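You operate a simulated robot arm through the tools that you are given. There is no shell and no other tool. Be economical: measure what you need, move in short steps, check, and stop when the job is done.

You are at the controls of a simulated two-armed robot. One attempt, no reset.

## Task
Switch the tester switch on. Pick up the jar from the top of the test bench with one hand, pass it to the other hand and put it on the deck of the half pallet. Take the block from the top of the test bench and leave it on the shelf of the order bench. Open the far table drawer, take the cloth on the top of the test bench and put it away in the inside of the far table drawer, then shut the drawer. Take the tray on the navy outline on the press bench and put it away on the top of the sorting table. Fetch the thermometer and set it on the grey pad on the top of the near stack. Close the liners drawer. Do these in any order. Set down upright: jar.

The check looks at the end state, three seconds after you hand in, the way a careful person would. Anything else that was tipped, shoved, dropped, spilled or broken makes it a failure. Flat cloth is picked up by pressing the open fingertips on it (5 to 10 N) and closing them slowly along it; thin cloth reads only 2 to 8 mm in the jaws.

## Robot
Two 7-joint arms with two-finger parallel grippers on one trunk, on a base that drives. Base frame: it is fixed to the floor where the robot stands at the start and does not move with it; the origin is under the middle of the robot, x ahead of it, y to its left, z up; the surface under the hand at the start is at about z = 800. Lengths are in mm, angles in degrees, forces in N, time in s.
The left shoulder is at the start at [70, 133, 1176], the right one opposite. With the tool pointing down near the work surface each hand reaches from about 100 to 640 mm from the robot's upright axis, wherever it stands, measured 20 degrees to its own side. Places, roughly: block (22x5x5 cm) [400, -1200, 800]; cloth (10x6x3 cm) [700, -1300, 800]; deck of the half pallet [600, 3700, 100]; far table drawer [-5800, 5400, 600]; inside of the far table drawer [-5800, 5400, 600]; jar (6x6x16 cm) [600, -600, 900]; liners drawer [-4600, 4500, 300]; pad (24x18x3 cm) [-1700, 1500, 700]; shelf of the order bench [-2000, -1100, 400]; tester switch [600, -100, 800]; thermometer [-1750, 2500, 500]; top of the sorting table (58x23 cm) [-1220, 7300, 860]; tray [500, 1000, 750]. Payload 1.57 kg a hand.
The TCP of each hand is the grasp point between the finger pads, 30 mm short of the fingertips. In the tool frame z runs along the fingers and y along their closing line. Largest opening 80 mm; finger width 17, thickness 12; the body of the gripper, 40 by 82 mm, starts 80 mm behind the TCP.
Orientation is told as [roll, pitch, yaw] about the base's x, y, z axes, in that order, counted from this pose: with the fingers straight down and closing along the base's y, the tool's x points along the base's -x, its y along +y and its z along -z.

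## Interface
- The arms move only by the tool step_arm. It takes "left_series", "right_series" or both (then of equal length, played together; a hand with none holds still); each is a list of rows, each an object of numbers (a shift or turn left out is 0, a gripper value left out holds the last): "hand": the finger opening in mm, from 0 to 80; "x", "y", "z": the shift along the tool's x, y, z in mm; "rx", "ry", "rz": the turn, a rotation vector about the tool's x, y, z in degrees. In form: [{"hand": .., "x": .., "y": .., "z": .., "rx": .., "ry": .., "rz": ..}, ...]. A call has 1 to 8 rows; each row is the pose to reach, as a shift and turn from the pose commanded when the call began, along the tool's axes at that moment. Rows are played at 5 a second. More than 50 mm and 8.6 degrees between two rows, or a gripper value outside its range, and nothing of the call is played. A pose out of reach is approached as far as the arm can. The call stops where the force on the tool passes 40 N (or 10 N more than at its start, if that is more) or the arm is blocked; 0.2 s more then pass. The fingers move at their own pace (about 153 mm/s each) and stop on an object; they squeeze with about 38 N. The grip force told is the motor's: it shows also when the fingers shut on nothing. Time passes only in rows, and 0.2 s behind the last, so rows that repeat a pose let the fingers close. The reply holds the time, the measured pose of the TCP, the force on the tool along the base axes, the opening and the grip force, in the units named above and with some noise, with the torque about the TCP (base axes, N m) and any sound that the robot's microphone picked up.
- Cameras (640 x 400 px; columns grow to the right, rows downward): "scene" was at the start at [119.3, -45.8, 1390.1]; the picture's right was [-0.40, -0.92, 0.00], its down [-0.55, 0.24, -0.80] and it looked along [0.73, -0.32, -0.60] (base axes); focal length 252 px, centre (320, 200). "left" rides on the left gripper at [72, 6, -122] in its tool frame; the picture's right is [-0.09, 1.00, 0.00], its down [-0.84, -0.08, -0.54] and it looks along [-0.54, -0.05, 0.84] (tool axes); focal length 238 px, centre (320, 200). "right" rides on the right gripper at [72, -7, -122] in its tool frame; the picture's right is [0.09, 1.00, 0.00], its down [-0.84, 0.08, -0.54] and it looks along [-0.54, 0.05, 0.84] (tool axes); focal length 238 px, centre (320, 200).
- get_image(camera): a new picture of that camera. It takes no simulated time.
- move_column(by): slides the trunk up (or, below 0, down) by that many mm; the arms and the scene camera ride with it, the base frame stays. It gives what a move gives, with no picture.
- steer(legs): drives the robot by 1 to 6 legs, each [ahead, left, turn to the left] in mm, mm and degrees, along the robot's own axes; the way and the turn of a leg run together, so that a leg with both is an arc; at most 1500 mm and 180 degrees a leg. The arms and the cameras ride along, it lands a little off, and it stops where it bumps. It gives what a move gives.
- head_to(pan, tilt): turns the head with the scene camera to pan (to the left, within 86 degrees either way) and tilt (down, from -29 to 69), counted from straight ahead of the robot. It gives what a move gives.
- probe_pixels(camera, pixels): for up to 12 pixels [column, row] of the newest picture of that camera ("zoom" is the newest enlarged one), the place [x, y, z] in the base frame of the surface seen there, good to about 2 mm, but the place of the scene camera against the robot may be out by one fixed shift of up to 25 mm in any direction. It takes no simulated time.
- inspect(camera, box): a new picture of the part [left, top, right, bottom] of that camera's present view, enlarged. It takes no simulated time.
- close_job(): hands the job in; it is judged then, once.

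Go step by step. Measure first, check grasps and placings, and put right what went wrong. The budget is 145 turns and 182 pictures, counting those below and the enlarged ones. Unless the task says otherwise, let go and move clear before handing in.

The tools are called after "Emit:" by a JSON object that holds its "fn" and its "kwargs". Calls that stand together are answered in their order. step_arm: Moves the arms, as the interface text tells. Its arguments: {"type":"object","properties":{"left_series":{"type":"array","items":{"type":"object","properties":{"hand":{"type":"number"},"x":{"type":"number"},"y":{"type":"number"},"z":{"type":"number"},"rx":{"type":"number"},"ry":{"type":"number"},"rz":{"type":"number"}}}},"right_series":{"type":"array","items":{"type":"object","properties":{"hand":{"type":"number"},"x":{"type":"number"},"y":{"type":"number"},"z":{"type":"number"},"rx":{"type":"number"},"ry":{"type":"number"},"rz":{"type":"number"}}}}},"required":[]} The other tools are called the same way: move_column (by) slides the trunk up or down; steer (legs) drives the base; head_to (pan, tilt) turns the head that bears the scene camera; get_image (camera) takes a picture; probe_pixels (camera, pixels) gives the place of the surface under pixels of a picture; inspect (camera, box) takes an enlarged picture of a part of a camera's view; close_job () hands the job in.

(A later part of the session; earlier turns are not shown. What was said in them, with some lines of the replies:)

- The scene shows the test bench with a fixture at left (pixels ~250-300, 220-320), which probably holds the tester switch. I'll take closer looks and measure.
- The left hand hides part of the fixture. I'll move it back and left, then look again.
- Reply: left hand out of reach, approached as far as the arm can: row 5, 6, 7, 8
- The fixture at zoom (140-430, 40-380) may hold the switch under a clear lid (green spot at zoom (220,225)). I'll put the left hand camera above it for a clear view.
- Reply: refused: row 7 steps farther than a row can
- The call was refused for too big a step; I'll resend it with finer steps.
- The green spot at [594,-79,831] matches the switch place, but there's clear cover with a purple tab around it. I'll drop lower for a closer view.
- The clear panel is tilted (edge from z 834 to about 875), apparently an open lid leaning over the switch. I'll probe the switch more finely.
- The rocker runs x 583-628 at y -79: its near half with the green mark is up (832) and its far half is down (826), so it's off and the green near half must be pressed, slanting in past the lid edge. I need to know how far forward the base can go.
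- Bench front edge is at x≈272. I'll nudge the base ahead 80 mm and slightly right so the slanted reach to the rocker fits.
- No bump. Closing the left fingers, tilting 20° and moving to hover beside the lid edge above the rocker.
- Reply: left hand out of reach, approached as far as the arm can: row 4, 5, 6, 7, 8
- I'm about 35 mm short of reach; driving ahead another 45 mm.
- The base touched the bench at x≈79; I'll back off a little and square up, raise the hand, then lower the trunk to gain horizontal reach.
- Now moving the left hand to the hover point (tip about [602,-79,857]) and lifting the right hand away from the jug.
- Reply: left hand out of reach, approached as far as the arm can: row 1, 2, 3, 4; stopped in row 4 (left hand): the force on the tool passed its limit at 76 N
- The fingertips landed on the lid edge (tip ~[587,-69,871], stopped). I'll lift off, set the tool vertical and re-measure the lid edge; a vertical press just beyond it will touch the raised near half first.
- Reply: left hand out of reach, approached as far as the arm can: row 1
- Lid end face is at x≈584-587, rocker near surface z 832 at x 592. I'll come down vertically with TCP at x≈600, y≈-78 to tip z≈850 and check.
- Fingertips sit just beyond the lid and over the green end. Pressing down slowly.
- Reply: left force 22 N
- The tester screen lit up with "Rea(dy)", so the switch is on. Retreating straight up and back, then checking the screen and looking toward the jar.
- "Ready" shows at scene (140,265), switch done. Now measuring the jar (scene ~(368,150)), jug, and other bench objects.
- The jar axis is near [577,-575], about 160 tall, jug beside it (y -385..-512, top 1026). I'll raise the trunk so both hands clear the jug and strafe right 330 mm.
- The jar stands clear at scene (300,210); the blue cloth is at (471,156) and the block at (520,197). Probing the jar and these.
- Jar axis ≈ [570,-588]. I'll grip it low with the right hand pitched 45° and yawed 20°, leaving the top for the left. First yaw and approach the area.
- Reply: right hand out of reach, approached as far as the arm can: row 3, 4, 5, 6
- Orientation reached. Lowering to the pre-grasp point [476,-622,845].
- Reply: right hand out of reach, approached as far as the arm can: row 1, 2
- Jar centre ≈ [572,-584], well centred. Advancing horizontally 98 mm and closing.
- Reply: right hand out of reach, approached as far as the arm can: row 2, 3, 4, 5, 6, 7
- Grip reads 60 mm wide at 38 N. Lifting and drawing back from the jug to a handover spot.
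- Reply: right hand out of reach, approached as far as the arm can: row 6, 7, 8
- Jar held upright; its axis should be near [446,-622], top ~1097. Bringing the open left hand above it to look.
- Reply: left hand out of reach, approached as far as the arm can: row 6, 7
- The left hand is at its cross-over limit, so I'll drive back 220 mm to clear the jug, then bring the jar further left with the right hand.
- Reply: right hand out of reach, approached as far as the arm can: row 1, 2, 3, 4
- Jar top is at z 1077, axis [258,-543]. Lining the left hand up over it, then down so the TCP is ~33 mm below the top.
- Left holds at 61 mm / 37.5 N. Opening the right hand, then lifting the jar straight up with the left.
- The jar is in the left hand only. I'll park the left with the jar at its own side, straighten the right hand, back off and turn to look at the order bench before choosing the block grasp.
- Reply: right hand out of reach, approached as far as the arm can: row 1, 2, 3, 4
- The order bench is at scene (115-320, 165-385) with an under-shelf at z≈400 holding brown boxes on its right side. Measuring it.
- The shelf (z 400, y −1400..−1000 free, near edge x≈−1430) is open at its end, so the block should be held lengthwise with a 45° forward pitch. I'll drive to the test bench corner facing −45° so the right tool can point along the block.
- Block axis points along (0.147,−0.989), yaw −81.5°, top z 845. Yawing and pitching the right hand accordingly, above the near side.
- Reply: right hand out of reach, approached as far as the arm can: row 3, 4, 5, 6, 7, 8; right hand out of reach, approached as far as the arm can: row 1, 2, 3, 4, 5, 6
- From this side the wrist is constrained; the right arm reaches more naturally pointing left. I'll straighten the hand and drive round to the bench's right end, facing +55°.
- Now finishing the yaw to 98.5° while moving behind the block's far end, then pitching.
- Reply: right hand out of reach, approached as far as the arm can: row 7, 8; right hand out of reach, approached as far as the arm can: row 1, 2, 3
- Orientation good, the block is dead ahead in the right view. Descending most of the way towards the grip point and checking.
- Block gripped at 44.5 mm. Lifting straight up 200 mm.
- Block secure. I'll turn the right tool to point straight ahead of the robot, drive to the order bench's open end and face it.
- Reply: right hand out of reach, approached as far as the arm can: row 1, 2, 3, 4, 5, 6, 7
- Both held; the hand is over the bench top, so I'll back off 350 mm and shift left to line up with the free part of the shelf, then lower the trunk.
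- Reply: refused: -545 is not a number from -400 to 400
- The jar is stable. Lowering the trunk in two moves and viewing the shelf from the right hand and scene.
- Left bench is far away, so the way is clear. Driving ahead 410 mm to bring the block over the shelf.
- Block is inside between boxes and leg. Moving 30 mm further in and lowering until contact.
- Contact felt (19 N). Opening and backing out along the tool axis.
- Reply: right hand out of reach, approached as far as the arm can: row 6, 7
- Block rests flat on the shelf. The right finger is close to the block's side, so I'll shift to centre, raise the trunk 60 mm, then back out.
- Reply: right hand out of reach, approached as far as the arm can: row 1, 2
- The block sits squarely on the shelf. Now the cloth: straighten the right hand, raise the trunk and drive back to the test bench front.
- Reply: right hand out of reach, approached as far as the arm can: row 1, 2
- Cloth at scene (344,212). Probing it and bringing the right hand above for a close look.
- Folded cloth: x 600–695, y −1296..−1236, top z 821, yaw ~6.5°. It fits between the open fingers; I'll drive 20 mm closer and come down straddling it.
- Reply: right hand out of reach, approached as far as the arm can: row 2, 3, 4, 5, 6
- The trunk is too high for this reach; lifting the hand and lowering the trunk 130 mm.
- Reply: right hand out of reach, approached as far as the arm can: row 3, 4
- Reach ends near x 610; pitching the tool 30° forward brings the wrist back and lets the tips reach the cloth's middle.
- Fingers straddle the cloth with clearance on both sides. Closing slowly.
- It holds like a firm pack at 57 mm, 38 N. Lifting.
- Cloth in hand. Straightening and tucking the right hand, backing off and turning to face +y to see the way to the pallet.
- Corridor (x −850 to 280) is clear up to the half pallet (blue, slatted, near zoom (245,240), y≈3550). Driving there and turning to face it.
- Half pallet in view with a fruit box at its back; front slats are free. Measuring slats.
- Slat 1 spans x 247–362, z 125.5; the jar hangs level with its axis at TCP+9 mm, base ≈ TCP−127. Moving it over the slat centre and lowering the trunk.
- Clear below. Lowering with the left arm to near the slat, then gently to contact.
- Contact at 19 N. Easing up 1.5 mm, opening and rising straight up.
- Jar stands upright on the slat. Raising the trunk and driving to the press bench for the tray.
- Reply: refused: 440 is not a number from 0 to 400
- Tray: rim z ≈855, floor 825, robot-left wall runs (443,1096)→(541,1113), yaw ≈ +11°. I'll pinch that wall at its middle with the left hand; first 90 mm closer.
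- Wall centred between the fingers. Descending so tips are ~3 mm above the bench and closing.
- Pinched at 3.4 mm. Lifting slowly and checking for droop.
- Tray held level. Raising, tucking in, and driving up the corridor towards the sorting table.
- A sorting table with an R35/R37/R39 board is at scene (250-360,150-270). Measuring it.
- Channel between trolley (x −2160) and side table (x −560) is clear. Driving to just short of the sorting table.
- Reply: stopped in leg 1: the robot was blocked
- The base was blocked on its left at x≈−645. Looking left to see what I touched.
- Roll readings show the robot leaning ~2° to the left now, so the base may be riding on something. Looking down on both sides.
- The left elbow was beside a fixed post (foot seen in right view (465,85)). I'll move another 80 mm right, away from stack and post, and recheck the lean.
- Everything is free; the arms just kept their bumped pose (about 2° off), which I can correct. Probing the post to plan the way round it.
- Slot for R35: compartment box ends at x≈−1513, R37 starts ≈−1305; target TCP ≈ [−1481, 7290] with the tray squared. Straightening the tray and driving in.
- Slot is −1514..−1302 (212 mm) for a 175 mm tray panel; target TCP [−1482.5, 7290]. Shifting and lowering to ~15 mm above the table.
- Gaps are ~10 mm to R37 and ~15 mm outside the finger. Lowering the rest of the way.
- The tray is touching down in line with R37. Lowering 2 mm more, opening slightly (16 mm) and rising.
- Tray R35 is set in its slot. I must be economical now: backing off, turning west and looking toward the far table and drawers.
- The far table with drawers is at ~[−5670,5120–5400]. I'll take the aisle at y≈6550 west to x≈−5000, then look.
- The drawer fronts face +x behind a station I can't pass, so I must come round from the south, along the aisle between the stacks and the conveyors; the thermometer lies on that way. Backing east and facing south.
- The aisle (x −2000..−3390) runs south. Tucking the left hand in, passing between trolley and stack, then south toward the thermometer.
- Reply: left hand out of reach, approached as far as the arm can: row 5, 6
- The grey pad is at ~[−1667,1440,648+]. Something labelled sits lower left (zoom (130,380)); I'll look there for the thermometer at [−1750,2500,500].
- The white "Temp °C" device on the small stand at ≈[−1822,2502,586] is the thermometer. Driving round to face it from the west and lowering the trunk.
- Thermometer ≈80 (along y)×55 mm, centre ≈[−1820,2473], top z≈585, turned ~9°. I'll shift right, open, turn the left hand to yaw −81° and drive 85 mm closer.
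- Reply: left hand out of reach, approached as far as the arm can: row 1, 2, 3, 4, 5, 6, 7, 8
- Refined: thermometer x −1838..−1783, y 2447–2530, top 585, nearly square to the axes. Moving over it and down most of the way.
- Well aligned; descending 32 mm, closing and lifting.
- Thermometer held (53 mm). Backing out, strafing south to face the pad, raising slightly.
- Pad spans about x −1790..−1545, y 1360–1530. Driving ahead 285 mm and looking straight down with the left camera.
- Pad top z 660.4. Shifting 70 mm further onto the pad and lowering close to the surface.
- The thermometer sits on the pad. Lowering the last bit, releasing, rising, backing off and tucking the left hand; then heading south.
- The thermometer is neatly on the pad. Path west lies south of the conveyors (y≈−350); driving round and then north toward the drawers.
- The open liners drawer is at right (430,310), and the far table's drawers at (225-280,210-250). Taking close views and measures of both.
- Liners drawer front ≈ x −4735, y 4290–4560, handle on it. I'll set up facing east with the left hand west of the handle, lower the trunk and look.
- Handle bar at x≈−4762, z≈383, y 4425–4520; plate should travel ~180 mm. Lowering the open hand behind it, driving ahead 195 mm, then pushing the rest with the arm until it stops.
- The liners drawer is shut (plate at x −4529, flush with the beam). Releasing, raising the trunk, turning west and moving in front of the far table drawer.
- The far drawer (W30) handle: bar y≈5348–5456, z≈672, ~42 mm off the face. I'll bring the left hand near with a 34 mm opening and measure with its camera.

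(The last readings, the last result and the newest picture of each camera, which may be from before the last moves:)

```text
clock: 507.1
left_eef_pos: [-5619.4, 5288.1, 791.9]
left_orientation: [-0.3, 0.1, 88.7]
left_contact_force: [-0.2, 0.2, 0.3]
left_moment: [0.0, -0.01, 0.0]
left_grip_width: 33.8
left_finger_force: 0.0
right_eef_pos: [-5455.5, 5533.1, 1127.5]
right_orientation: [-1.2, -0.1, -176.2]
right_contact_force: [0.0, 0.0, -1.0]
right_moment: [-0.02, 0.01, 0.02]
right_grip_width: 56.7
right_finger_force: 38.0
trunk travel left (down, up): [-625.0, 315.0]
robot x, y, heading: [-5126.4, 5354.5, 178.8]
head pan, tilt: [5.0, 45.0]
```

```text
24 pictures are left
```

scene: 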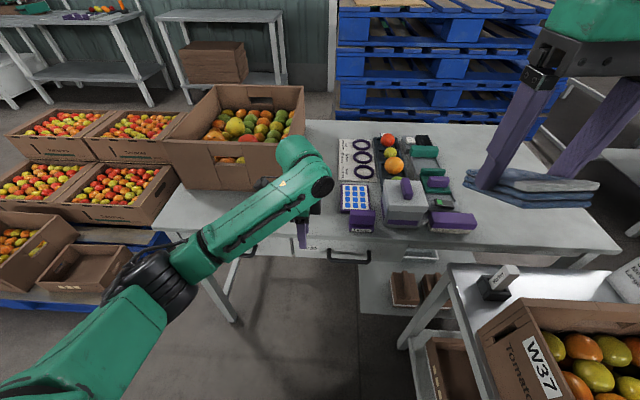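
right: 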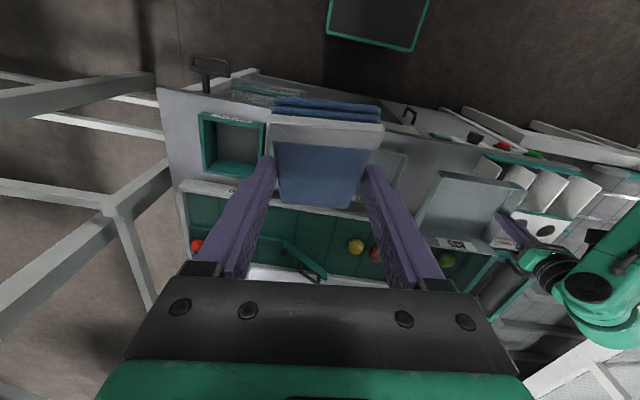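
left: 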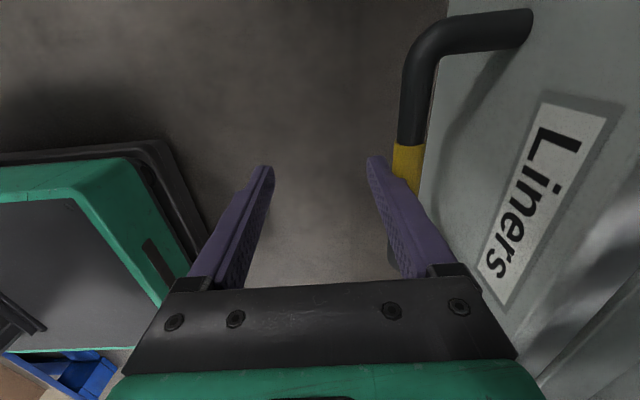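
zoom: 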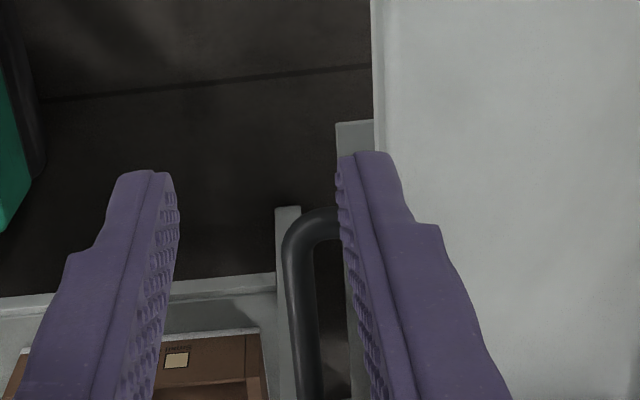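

The bar is at x≈−5630, z≈667, only 20 mm beyond the table edge, so a vertical grip won't fit. I'll tilt the hand ~68° to come in from the front with the jaws above and below the bar.

Emit:
{"fn": "step_arm", "kwargs": {"left_series": [{"x": -11, "y": -11, "z": 5, "rx": -8.5, "hand": 50}, {"x": -22, "y": -24, "z": 14, "rx": -17}, {"x": -33, "y": -38, "z": 26, "rx": -25.5}, {"x": -44, "y": -52, "z": 40, "rx": -34}, {"x": -55, "y": -65, "z": 54, "rx": -42.5}, {"x": -66, "y": -76, "z": 68, "rx": -51}, {"x": -77, "y": -84, "z": 81, "rx": -59.5}, {"x": -87, "y": -90, "z": 92, "rx": -68}]}}

Emit:
{"fn": "step_arm", "kwargs": {"left_series": [{"z": 20, "y": 1}, {"z": 40, "y": 2}, {"z": 60, "y": 4}]}}

Emit:
{"fn": "get_image", "kwargs": {"camera": "left"}}

Emit:
{"fn": "probe_pixels", "kwargs": {"camera": "left", "pixels": [[320, 200], [320, 180], [320, 220], [320, 160], [320, 140], [320, 240], [300, 200], [320, 120], [340, 200], [320, 100], [360, 200], [280, 200]]}}

Emit:
{"fn": "inspect", "kwargs": {"camera": "scene", "box": [220, 180, 420, 310]}}

```text
clock: 508.9
left_eef_pos: [-5525.7, 5377.1, 698.7]
left_orientation: [67.7, 0.0, 88.7]
left_contact_force: [-0.6, -1.1, -0.1]
left_moment: [0.01, -0.01, 0.0]
left_grip_width: 50.2
left_finger_force: 0.1
right_eef_pos: [-5455.1, 5533.7, 1126.7]
right_orientation: [-1.2, -0.2, -176.2]
right_contact_force: [0.4, 0.3, -0.8]
right_moment: [0.03, 0.0, -0.02]
right_grip_width: 56.6
right_finger_force: 38.1
trunk travel left (down, up): [-625.0, 315.0]
robot x, y, heading: [-5122.7, 5356.5, 178.5]
head pan, tilt: [5.0, 45.0]
```

```text
clock: 509.7
left_eef_pos: [-5584.0, 5377.5, 682.0]
left_orientation: [67.7, 0.0, 88.7]
left_contact_force: [0.4, -0.3, 0.3]
left_moment: [-0.01, 0.01, 0.0]
left_grip_width: 50.2
left_finger_force: 0.1
right_eef_pos: [-5455.5, 5533.9, 1126.2]
right_orientation: [-1.3, -0.1, -176.1]
right_contact_force: [0.6, 0.8, -0.2]
right_moment: [0.02, -0.03, 0.03]
right_grip_width: 56.8
right_finger_force: 38.0
trunk travel left (down, up): [-625.0, 315.0]
robot x, y, heading: [-5123.1, 5354.3, 178.7]
head pan, tilt: [5.0, 45.0]
```

```text
23 pictures are left
```

left: 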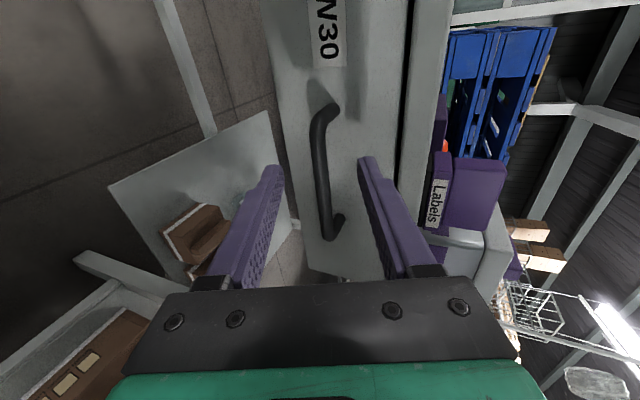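

```text
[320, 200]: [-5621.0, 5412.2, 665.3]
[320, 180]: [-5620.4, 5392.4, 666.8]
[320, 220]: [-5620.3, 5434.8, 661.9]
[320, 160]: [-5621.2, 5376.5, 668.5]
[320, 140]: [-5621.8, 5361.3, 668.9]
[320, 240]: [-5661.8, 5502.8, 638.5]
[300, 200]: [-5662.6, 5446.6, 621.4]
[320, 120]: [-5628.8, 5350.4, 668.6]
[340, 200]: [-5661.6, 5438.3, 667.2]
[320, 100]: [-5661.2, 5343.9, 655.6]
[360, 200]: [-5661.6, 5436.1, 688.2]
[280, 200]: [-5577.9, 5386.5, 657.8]
```

```text
3.08 times, centred on (320, 245) of scene
```

zoom: 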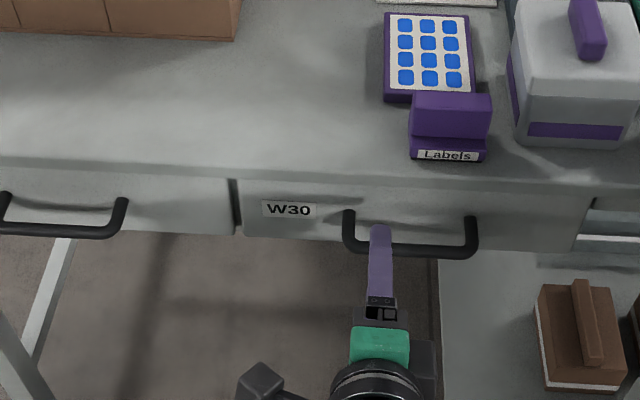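

Bar centre [−5627, ·, 668]; advancing 40 mm, centring, closing, then pulling back with the base.

Emit:
{"fn": "step_arm", "kwargs": {"left_series": [{"x": -12, "z": 10}, {"x": -22, "z": 25, "y": 1}, {"x": -22, "z": 40, "y": 1}, {"x": -22, "z": 40, "y": 1, "hand": 0}, {"x": -22, "z": 40, "y": 1, "hand": 0}, {"x": -22, "z": 40, "y": 1, "hand": 0}]}}

Emit:
{"fn": "steer", "kwargs": {"legs": [[-230, 0, 0]]}}

Emit:
{"fn": "head_to", "kwargs": {"pan": 0, "tilt": 52}}

Emit:
{"fn": "get_image", "kwargs": {"camera": "scene"}}

Emit:
{"fn": "probe_pixels", "kwargs": {"camera": "scene", "pixels": [[320, 200], [320, 180], [320, 220], [280, 180], [360, 180], [300, 160], [340, 160], [320, 140], [260, 200], [400, 200], [260, 160], [400, 160]]}}

```text
clock: 511.1
left_eef_pos: [-5619.8, 5402.5, 667.3]
left_orientation: [67.6, -0.1, 88.7]
left_contact_force: [19.8, -4.0, -4.4]
left_moment: [0.19, -0.1, 0.33]
left_grip_width: 12.1
left_finger_force: 29.2
right_eef_pos: [-5452.1, 5530.9, 1127.8]
right_orientation: [-1.3, -0.2, -176.2]
right_contact_force: [0.3, 0.2, -0.6]
right_moment: [0.03, 0.03, -0.02]
right_grip_width: 56.7
right_finger_force: 37.8
trunk travel left (down, up): [-625.0, 315.0]
robot x, y, heading: [-5125.3, 5352.3, 178.7]
head pan, tilt: [5.0, 45.0]
```

```text
clock: 512.9
left_eef_pos: [-5395.3, 5397.6, 666.5]
left_orientation: [67.6, 0.1, 88.6]
left_contact_force: [-0.5, 25.2, -10.5]
left_moment: [0.42, -0.03, 0.04]
left_grip_width: 12.1
left_finger_force: 29.7
right_eef_pos: [-5229.0, 5530.5, 1125.9]
right_orientation: [-1.1, 0.0, -176.1]
right_contact_force: [0.1, -0.3, -1.1]
right_moment: [0.01, 0.0, 0.0]
right_grip_width: 56.6
right_finger_force: 38.1
trunk travel left (down, up): [-625.0, 315.0]
robot x, y, heading: [-4897.3, 5350.0, 178.7]
head pan, tilt: [5.0, 45.0]
```

```text
clock: 513.5
left_eef_pos: [-5394.8, 5398.9, 667.1]
left_orientation: [67.5, -0.1, 88.4]
left_contact_force: [1.1, 9.3, -7.6]
left_moment: [0.58, -0.05, -0.69]
left_grip_width: 11.8
left_finger_force: 28.4
right_eef_pos: [-5229.1, 5527.1, 1126.8]
right_orientation: [-1.2, -0.1, -176.0]
right_contact_force: [-0.1, -0.7, -1.8]
right_moment: [-0.02, 0.02, -0.04]
right_grip_width: 56.8
right_finger_force: 37.5
trunk travel left (down, up): [-625.0, 315.0]
robot x, y, heading: [-4897.6, 5345.6, 178.4]
head pan, tilt: [0.0, 52.0]
```

```text
21 pictures are left
```

scene: 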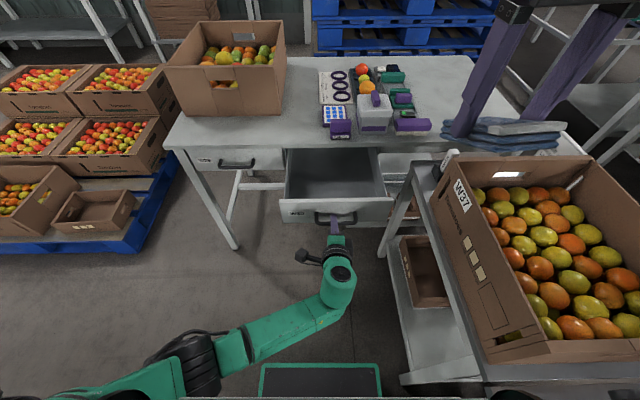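

```text
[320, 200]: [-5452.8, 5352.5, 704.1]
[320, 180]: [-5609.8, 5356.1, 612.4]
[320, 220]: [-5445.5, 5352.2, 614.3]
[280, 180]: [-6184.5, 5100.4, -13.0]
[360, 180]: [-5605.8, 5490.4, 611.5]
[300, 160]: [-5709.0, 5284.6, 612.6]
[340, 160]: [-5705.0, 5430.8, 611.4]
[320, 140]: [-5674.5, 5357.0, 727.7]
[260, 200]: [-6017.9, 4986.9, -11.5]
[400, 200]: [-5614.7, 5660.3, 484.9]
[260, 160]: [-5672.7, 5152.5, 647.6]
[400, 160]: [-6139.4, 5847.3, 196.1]
```

The drawer is open ~225 mm (inside floor z≈625, x −5440..−5660, y 5270–5510). Releasing the handle and moving the left hand aside, driving 130 mm closer and bringing the cloth over the drawer with the tool pitched so the cloth lies flat.

Emit:
{"fn": "step_arm", "kwargs": {"left_series": [{"hand": 50}, {"hand": 50}, {"z": -35}, {"z": -75}, {"z": -110}, {"z": -120, "x": 45}, {"z": -120, "x": 90}, {"z": -120, "x": 135}]}}

Emit:
{"fn": "step_arm", "kwargs": {"left_series": [{"x": 40}, {"x": 85}]}}

Emit:
{"fn": "steer", "kwargs": {"legs": [[130, 0, 0]]}}

Emit:
{"fn": "step_arm", "kwargs": {"right_series": [{"x": -26, "y": 14, "z": 15, "ry": -4}, {"x": -52, "y": 28, "z": 35, "ry": -8}, {"x": -78, "y": 43, "z": 60, "ry": -12}, {"x": -104, "y": 57, "z": 85, "ry": -16}, {"x": -130, "y": 71, "z": 115, "ry": -20}, {"x": -156, "y": 85, "z": 145, "ry": -24}, {"x": -182, "y": 99, "z": 172, "ry": -27}, {"x": -208, "y": 113, "z": 200, "ry": -30}]}}

Emit:
{"fn": "get_image", "kwargs": {"camera": "right"}}

Emit:
{"fn": "get_image", "kwargs": {"camera": "scene"}}

```text
clock: 515.3
left_eef_pos: [-5287.7, 5263.9, 710.2]
left_orientation: [67.8, -0.2, 88.5]
left_contact_force: [0.0, -0.7, -0.4]
left_moment: [0.04, -0.01, 0.01]
left_grip_width: 50.0
left_finger_force: 0.0
right_eef_pos: [-5227.2, 5526.8, 1128.6]
right_orientation: [-1.4, 0.0, -176.0]
right_contact_force: [0.3, 1.3, 0.1]
right_moment: [0.03, 0.0, -0.02]
right_grip_width: 56.9
right_finger_force: 38.0
trunk travel left (down, up): [-625.0, 315.0]
robot x, y, heading: [-4893.7, 5348.9, 179.0]
head pan, tilt: [0.0, 52.0]
```

```text
clock: 515.9
left_eef_pos: [-5291.0, 5175.8, 711.3]
left_orientation: [67.6, -0.2, 88.6]
left_contact_force: [-0.3, -0.3, 0.3]
left_moment: [-0.02, -0.01, 0.01]
left_grip_width: 49.9
left_finger_force: 0.0
right_eef_pos: [-5226.6, 5525.5, 1128.1]
right_orientation: [-1.3, -0.1, -175.9]
right_contact_force: [-0.2, -0.2, 0.2]
right_moment: [0.0, -0.03, -0.03]
right_grip_width: 56.5
right_finger_force: 38.1
trunk travel left (down, up): [-625.0, 315.0]
robot x, y, heading: [-4896.7, 5349.3, 178.6]
head pan, tilt: [0.0, 52.0]
```

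```text
clock: 517.2
left_eef_pos: [-5421.1, 5181.0, 710.8]
left_orientation: [67.7, -0.2, 88.5]
left_contact_force: [0.6, -0.5, -0.1]
left_moment: [0.01, 0.02, -0.01]
left_grip_width: 50.2
left_finger_force: 0.1
right_eef_pos: [-5356.9, 5529.0, 1126.9]
right_orientation: [-1.3, -0.1, -176.1]
right_contact_force: [-0.1, 0.4, -0.3]
right_moment: [-0.02, -0.02, 0.0]
right_grip_width: 56.6
right_finger_force: 37.8
trunk travel left (down, up): [-625.0, 315.0]
robot x, y, heading: [-5024.4, 5352.8, 178.5]
head pan, tilt: [0.0, 52.0]
```

```text
clock: 519.0
left_eef_pos: [-5421.4, 5180.2, 710.6]
left_orientation: [67.5, -0.2, 88.5]
left_contact_force: [-0.1, -0.4, -0.8]
left_moment: [0.0, 0.0, 0.02]
left_grip_width: 49.9
left_finger_force: 0.1
right_eef_pos: [-5555.5, 5412.2, 927.1]
right_orientation: [-1.3, -30.3, -175.4]
right_contact_force: [0.0, 0.3, -1.3]
right_moment: [-0.02, 0.0, 0.0]
right_grip_width: 56.7
right_finger_force: 38.0
right hand out of reach, approached as far as the arm can: row 8
trunk travel left (down, up): [-625.0, 315.0]
robot x, y, heading: [-5024.8, 5353.7, 178.7]
head pan, tilt: [0.0, 52.0]
```

```text
20 pictures are left
```

right: 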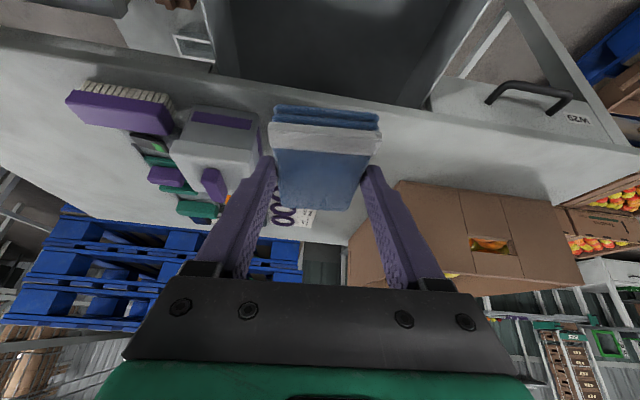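

```text
19 pictures are left
```

scene: 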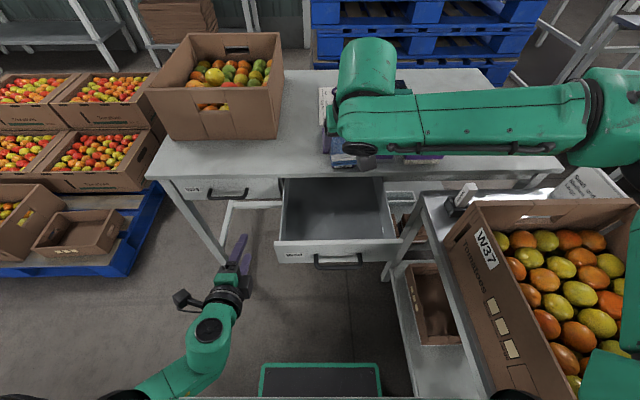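

Cloth is centred over the open drawer. Lowering to just above the drawer floor, releasing, and rising straight up.

Emit:
{"fn": "step_arm", "kwargs": {"right_series": [{"x": 24, "z": 42}, {"x": 48, "z": 84}, {"x": 72, "z": 126}, {"x": 96, "z": 168}, {"x": 115, "z": 200}, {"x": 121, "z": 209}, {"x": 121, "z": 209, "hand": 70}, {"x": 121, "z": 209, "hand": 80}]}}

Emit:
{"fn": "get_image", "kwargs": {"camera": "right"}}

Emit:
{"fn": "step_arm", "kwargs": {"right_series": [{"hand": 80}, {"x": -20, "z": -35}, {"x": -44, "z": -77}, {"x": -68, "z": -119}, {"x": -92, "z": -161}, {"x": -116, "z": -203}, {"x": -130, "z": -235}]}}

Emit:
{"fn": "get_image", "kwargs": {"camera": "right"}}

Emit:
{"fn": "get_image", "kwargs": {"camera": "scene"}}

```text
clock: 520.8
left_eef_pos: [-5420.5, 5181.9, 710.3]
left_orientation: [67.7, -0.2, 88.5]
left_contact_force: [-0.3, -0.4, 0.1]
left_moment: [0.01, 0.02, -0.02]
left_grip_width: 50.1
left_finger_force: 0.1
right_eef_pos: [-5518.0, 5479.0, 750.4]
right_orientation: [-1.5, -30.1, -175.4]
right_contact_force: [0.1, -0.4, 0.0]
right_moment: [-0.04, 0.01, 0.0]
right_grip_width: 79.8
right_finger_force: 0.0
right hand out of reach, approached as far as the arm can: row 1, 2, 3, 4, 5, 6, 7, 8
trunk travel left (down, up): [-625.0, 315.0]
robot x, y, heading: [-5022.8, 5351.9, 178.9]
head pan, tilt: [0.0, 52.0]
```

```text
18 pictures are left
```

right: 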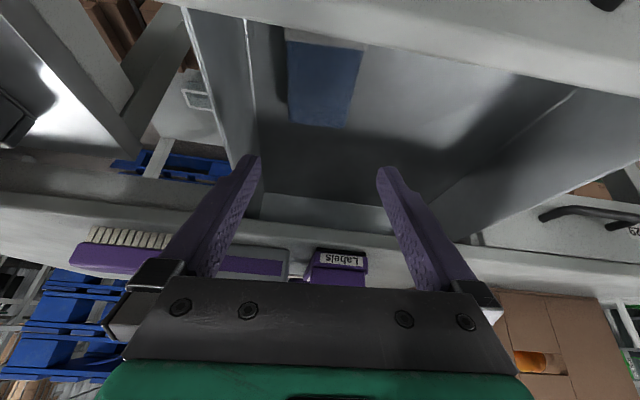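

```text
clock: 522.4
left_eef_pos: [-5421.3, 5180.0, 711.8]
left_orientation: [67.7, -0.2, 88.6]
left_contact_force: [0.0, -0.2, -0.1]
left_moment: [0.01, 0.03, -0.01]
left_grip_width: 50.0
left_finger_force: 0.0
right_eef_pos: [-5511.9, 5471.1, 1021.3]
right_orientation: [-1.6, -30.2, -175.2]
right_contact_force: [-0.3, 0.5, -0.1]
right_moment: [0.01, -0.03, 0.02]
right_grip_width: 79.7
right_finger_force: 0.0
trunk travel left (down, up): [-625.0, 315.0]
robot x, y, heading: [-5027.4, 5349.4, 178.7]
head pan, tilt: [0.0, 52.0]
```

```text
17 pictures are left
```

right: 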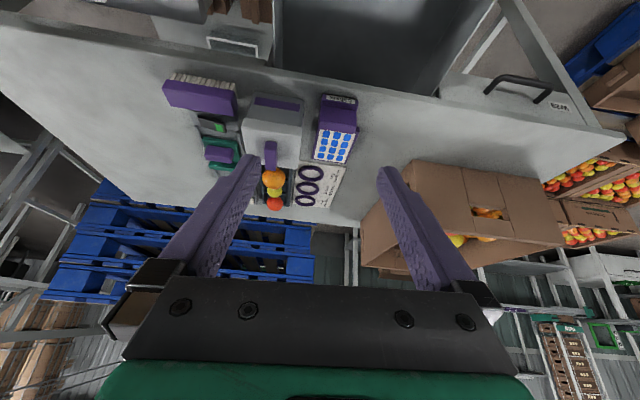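

```text
16 pictures are left
```

scene: 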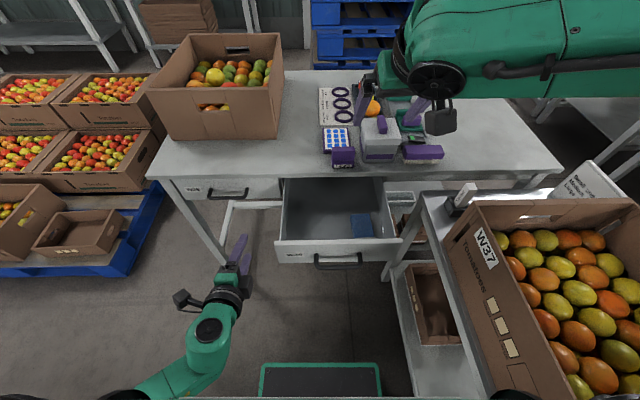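

The cloth lies flat inside the drawer (scene (360,226)). Backing 130 mm to the earlier pose and re-gripping the handle with the left hand.

Emit:
{"fn": "steer", "kwargs": {"legs": [[-130, 0, 0]]}}

Emit:
{"fn": "step_arm", "kwargs": {"left_series": [{"x": -45}, {"x": -90}, {"x": -135}, {"x": -180}, {"x": -218}, {"x": -218, "z": 35}, {"x": -218, "z": 70}]}}

Emit:
{"fn": "get_image", "kwargs": {"camera": "left"}}

Emit:
{"fn": "probe_pixels", "kwargs": {"camera": "left", "pixels": [[320, 200], [320, 180], [320, 160], [320, 220], [310, 180], [330, 180], [340, 180], [300, 180]]}}

```text
clock: 523.7
left_eef_pos: [-5292.6, 5177.8, 710.3]
left_orientation: [67.8, -0.2, 88.6]
left_contact_force: [-0.1, 0.9, 0.1]
left_moment: [0.0, 0.01, -0.02]
left_grip_width: 50.1
left_finger_force: 0.0
right_eef_pos: [-5383.3, 5468.4, 1020.0]
right_orientation: [-1.5, -30.1, -175.4]
right_contact_force: [-0.6, -0.5, -0.8]
right_moment: [-0.01, -0.03, 0.02]
right_grip_width: 80.1
right_finger_force: 0.0
trunk travel left (down, up): [-625.0, 315.0]
robot x, y, heading: [-4896.7, 5350.0, 178.8]
head pan, tilt: [0.0, 52.0]
```

```text
clock: 525.3
left_eef_pos: [-5350.1, 5398.8, 683.2]
left_orientation: [67.8, 0.0, 88.4]
left_contact_force: [-0.1, -0.2, 0.5]
left_moment: [-0.03, -0.02, 0.01]
left_grip_width: 49.9
left_finger_force: 0.0
right_eef_pos: [-5382.9, 5470.5, 1020.7]
right_orientation: [-1.5, -30.0, -175.4]
right_contact_force: [0.8, 0.5, 0.3]
right_moment: [0.0, -0.04, 0.0]
right_grip_width: 80.2
right_finger_force: 0.1
trunk travel left (down, up): [-625.0, 315.0]
robot x, y, heading: [-4896.3, 5349.4, 178.8]
head pan, tilt: [0.0, 52.0]
```

```text
15 pictures are left
```

left: 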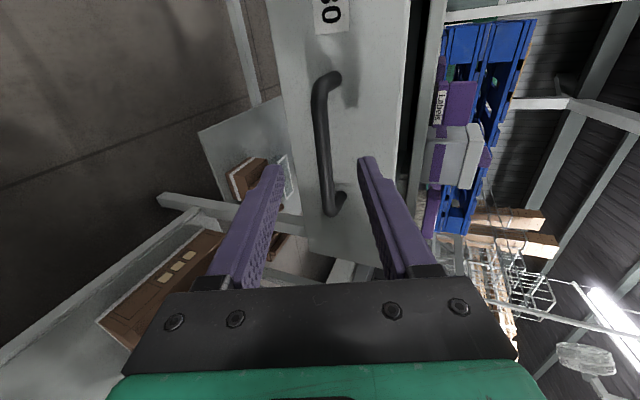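

```text
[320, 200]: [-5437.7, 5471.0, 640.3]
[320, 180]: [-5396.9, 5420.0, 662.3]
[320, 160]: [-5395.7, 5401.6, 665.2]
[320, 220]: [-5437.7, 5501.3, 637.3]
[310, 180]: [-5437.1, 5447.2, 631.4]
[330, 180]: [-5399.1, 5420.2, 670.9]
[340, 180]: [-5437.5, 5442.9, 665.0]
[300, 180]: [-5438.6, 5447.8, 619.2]
```

Bar again between the jaws ([−5402, ·, 667]). Advancing, closing, then pushing the drawer in with the base by 222 mm and finishing with the arm.

Emit:
{"fn": "step_arm", "kwargs": {"left_series": [{"z": 20, "y": 1}, {"z": 49, "y": 3}, {"z": 49, "y": 3, "hand": 0}, {"z": 49, "y": 3, "hand": 0}, {"z": 49, "y": 3, "hand": 0}]}}

Emit:
{"fn": "steer", "kwargs": {"legs": [[220, 0, 0]]}}

Emit:
{"fn": "step_arm", "kwargs": {"left_series": [{"z": 2.8, "y": 1.1}, {"z": 5.6, "y": 2.2}, {"z": 8.4, "y": 3.4}, {"z": 11, "y": 4.5}, {"z": 14, "y": 5.6}]}}

Emit:
{"fn": "get_image", "kwargs": {"camera": "scene"}}

Emit:
{"fn": "inspect", "kwargs": {"camera": "scene", "box": [200, 140, 440, 280]}}

Emit:
{"fn": "probe_pixels", "kwargs": {"camera": "scene", "pixels": [[290, 185], [290, 190], [280, 190], [240, 190], [220, 185], [300, 180], [260, 185], [340, 190], [370, 190], [330, 180]]}}

```text
clock: 526.5
left_eef_pos: [-5398.1, 5399.2, 666.5]
left_orientation: [67.3, -0.1, 88.5]
left_contact_force: [1.0, 1.9, -20.2]
left_moment: [0.56, -0.08, -0.46]
left_grip_width: 11.8
left_finger_force: 29.5
right_eef_pos: [-5384.2, 5469.5, 1019.7]
right_orientation: [-1.4, -30.0, -175.4]
right_contact_force: [-0.2, 0.1, -0.8]
right_moment: [0.0, -0.04, 0.02]
right_grip_width: 80.2
right_finger_force: 0.0
trunk travel left (down, up): [-625.0, 315.0]
robot x, y, heading: [-4896.8, 5344.9, 178.4]
head pan, tilt: [0.0, 52.0]
```

```text
clock: 528.1
left_eef_pos: [-5609.5, 5399.7, 666.9]
left_orientation: [67.4, -0.2, 88.7]
left_contact_force: [1.5, -25.4, -18.9]
left_moment: [0.11, -0.1, 0.27]
left_grip_width: 11.7
left_finger_force: 29.3
right_eef_pos: [-5595.1, 5471.4, 1019.9]
right_orientation: [-1.8, -29.9, -175.4]
right_contact_force: [-0.1, 0.1, 0.1]
right_moment: [-0.03, 0.0, 0.0]
right_grip_width: 79.9
right_finger_force: 0.1
trunk travel left (down, up): [-625.0, 315.0]
robot x, y, heading: [-5109.4, 5350.8, 178.4]
head pan, tilt: [0.0, 52.0]
```

```text
clock: 529.3
left_eef_pos: [-5620.6, 5401.5, 666.9]
left_orientation: [67.2, 0.2, 88.8]
left_contact_force: [18.8, -9.9, -9.3]
left_moment: [0.13, -0.12, 0.55]
left_grip_width: 11.8
left_finger_force: 29.0
right_eef_pos: [-5590.3, 5473.5, 1020.6]
right_orientation: [-1.6, -30.3, -175.5]
right_contact_force: [-0.6, 0.4, 0.2]
right_moment: [-0.01, -0.02, -0.01]
right_grip_width: 79.9
right_finger_force: 0.0
trunk travel left (down, up): [-625.0, 315.0]
robot x, y, heading: [-5110.8, 5354.4, 178.4]
head pan, tilt: [0.0, 52.0]
```

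```text
14 pictures are left
```

scene: 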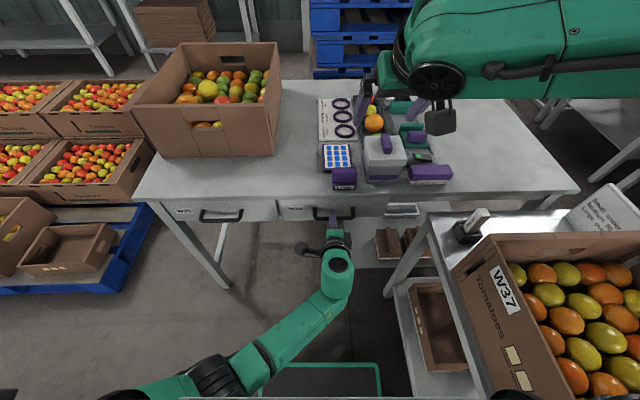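

```text
2.67 times, centred on (320, 210) of scene
```

zoom: 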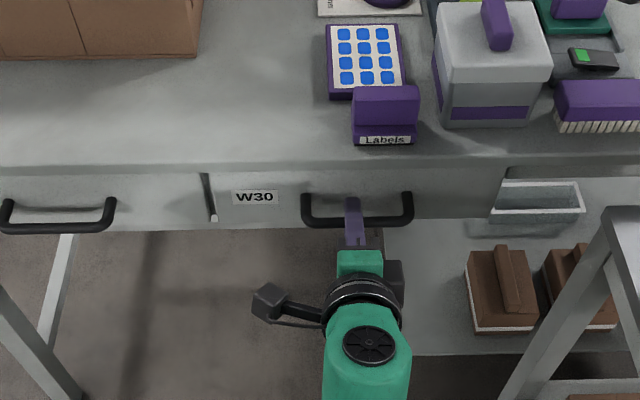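

```text
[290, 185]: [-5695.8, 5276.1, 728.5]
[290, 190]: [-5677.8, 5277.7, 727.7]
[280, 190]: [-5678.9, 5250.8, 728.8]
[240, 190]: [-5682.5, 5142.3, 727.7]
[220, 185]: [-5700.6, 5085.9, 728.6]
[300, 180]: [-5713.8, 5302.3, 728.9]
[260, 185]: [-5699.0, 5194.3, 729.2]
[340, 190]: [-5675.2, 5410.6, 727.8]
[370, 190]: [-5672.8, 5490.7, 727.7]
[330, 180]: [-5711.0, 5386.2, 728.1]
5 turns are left
```

The handle is back at its shut position (TCP x −5620.6 vs −5619.8 when closed, pressing 19 N). Releasing and backing away, then a last look.

Emit:
{"fn": "step_arm", "kwargs": {"left_series": [{"hand": 50}, {"hand": 50}, {"z": -20, "hand": 50}, {"z": -55, "hand": 50}, {"z": -95, "hand": 50}]}}

Emit:
{"fn": "steer", "kwargs": {"legs": [[-120, 0, 0]]}}

Emit:
{"fn": "inspect", "kwargs": {"camera": "scene", "box": [200, 130, 440, 270]}}

Emit:
{"fn": "get_image", "kwargs": {"camera": "left"}}

Emit:
{"fn": "probe_pixels", "kwargs": {"camera": "left", "pixels": [[340, 60], [340, 100], [350, 130], [360, 60], [330, 150], [380, 60]]}}

```text
clock: 530.5
left_eef_pos: [-5537.1, 5399.4, 705.9]
left_orientation: [67.7, -0.1, 88.7]
left_contact_force: [0.0, 0.1, 0.8]
left_moment: [-0.03, -0.03, 0.01]
left_grip_width: 49.7
left_finger_force: 0.0
right_eef_pos: [-5593.0, 5475.9, 1019.9]
right_orientation: [-1.6, -30.2, -175.5]
right_contact_force: [0.5, -0.7, 0.1]
right_moment: [0.03, 0.0, -0.03]
right_grip_width: 79.7
right_finger_force: 0.0
trunk travel left (down, up): [-625.0, 315.0]
robot x, y, heading: [-5109.2, 5351.2, 178.5]
head pan, tilt: [0.0, 52.0]
```

```text
clock: 531.8
left_eef_pos: [-5416.8, 5395.6, 704.4]
left_orientation: [67.5, 0.0, 88.9]
left_contact_force: [-0.9, -0.2, 0.0]
left_moment: [-0.01, -0.01, 0.0]
left_grip_width: 50.2
left_finger_force: 0.1
right_eef_pos: [-5472.5, 5472.5, 1019.6]
right_orientation: [-1.4, -30.2, -175.4]
right_contact_force: [-0.1, -0.5, 0.2]
right_moment: [0.02, 0.02, 0.01]
right_grip_width: 80.0
right_finger_force: 0.0
trunk travel left (down, up): [-625.0, 315.0]
robot x, y, heading: [-4988.6, 5349.5, 178.4]
head pan, tilt: [0.0, 52.0]
```

```text
2.67 times, centred on (320, 200) of scene
```

zoom: 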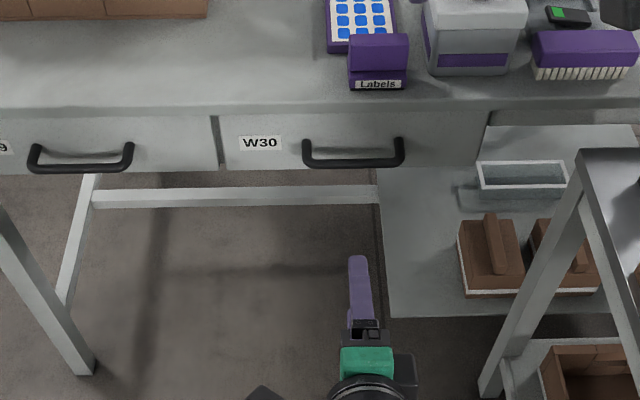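

```text
11 pictures are left
```

left: 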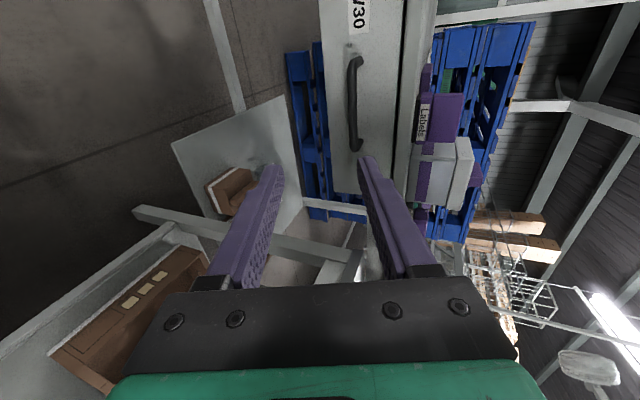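

```text
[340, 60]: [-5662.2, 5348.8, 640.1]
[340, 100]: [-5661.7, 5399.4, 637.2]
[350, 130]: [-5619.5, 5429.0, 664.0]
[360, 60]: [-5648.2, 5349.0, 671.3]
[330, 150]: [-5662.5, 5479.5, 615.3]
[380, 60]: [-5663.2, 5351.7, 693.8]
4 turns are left
```

The drawer face reads x −5662, the same as before I opened it, so it is shut, and both hands are clear; handing in.

Emit:
{"fn": "close_job", "kwargs": {}}

```text
The job is handed in.
```

I finished every item on the list and handed the job in. While driving past the tall box stack, the robot was blocked for a moment, by either the stack or the floor fan beside it. Both looked undisturbed afterwards, but I can't rule out a small nudge.

- **Tester switch:** on; the tester screen reads "Ready".
- **Jar:** passed from the right hand to the left and standing upright on a front slat of the half pallet.
- **Block:** on the shelf of the order bench.
- **Cloth:** flat inside the far table drawer (the one marked W30). It dropped about 9 cm because the arm ran out of reach. The drawer is shut.
- **Tray:** R35 is on the sorting table, next to R37.
- **Thermometer:** on the grey pad on the near stack.
- **Liners drawer:** shut.
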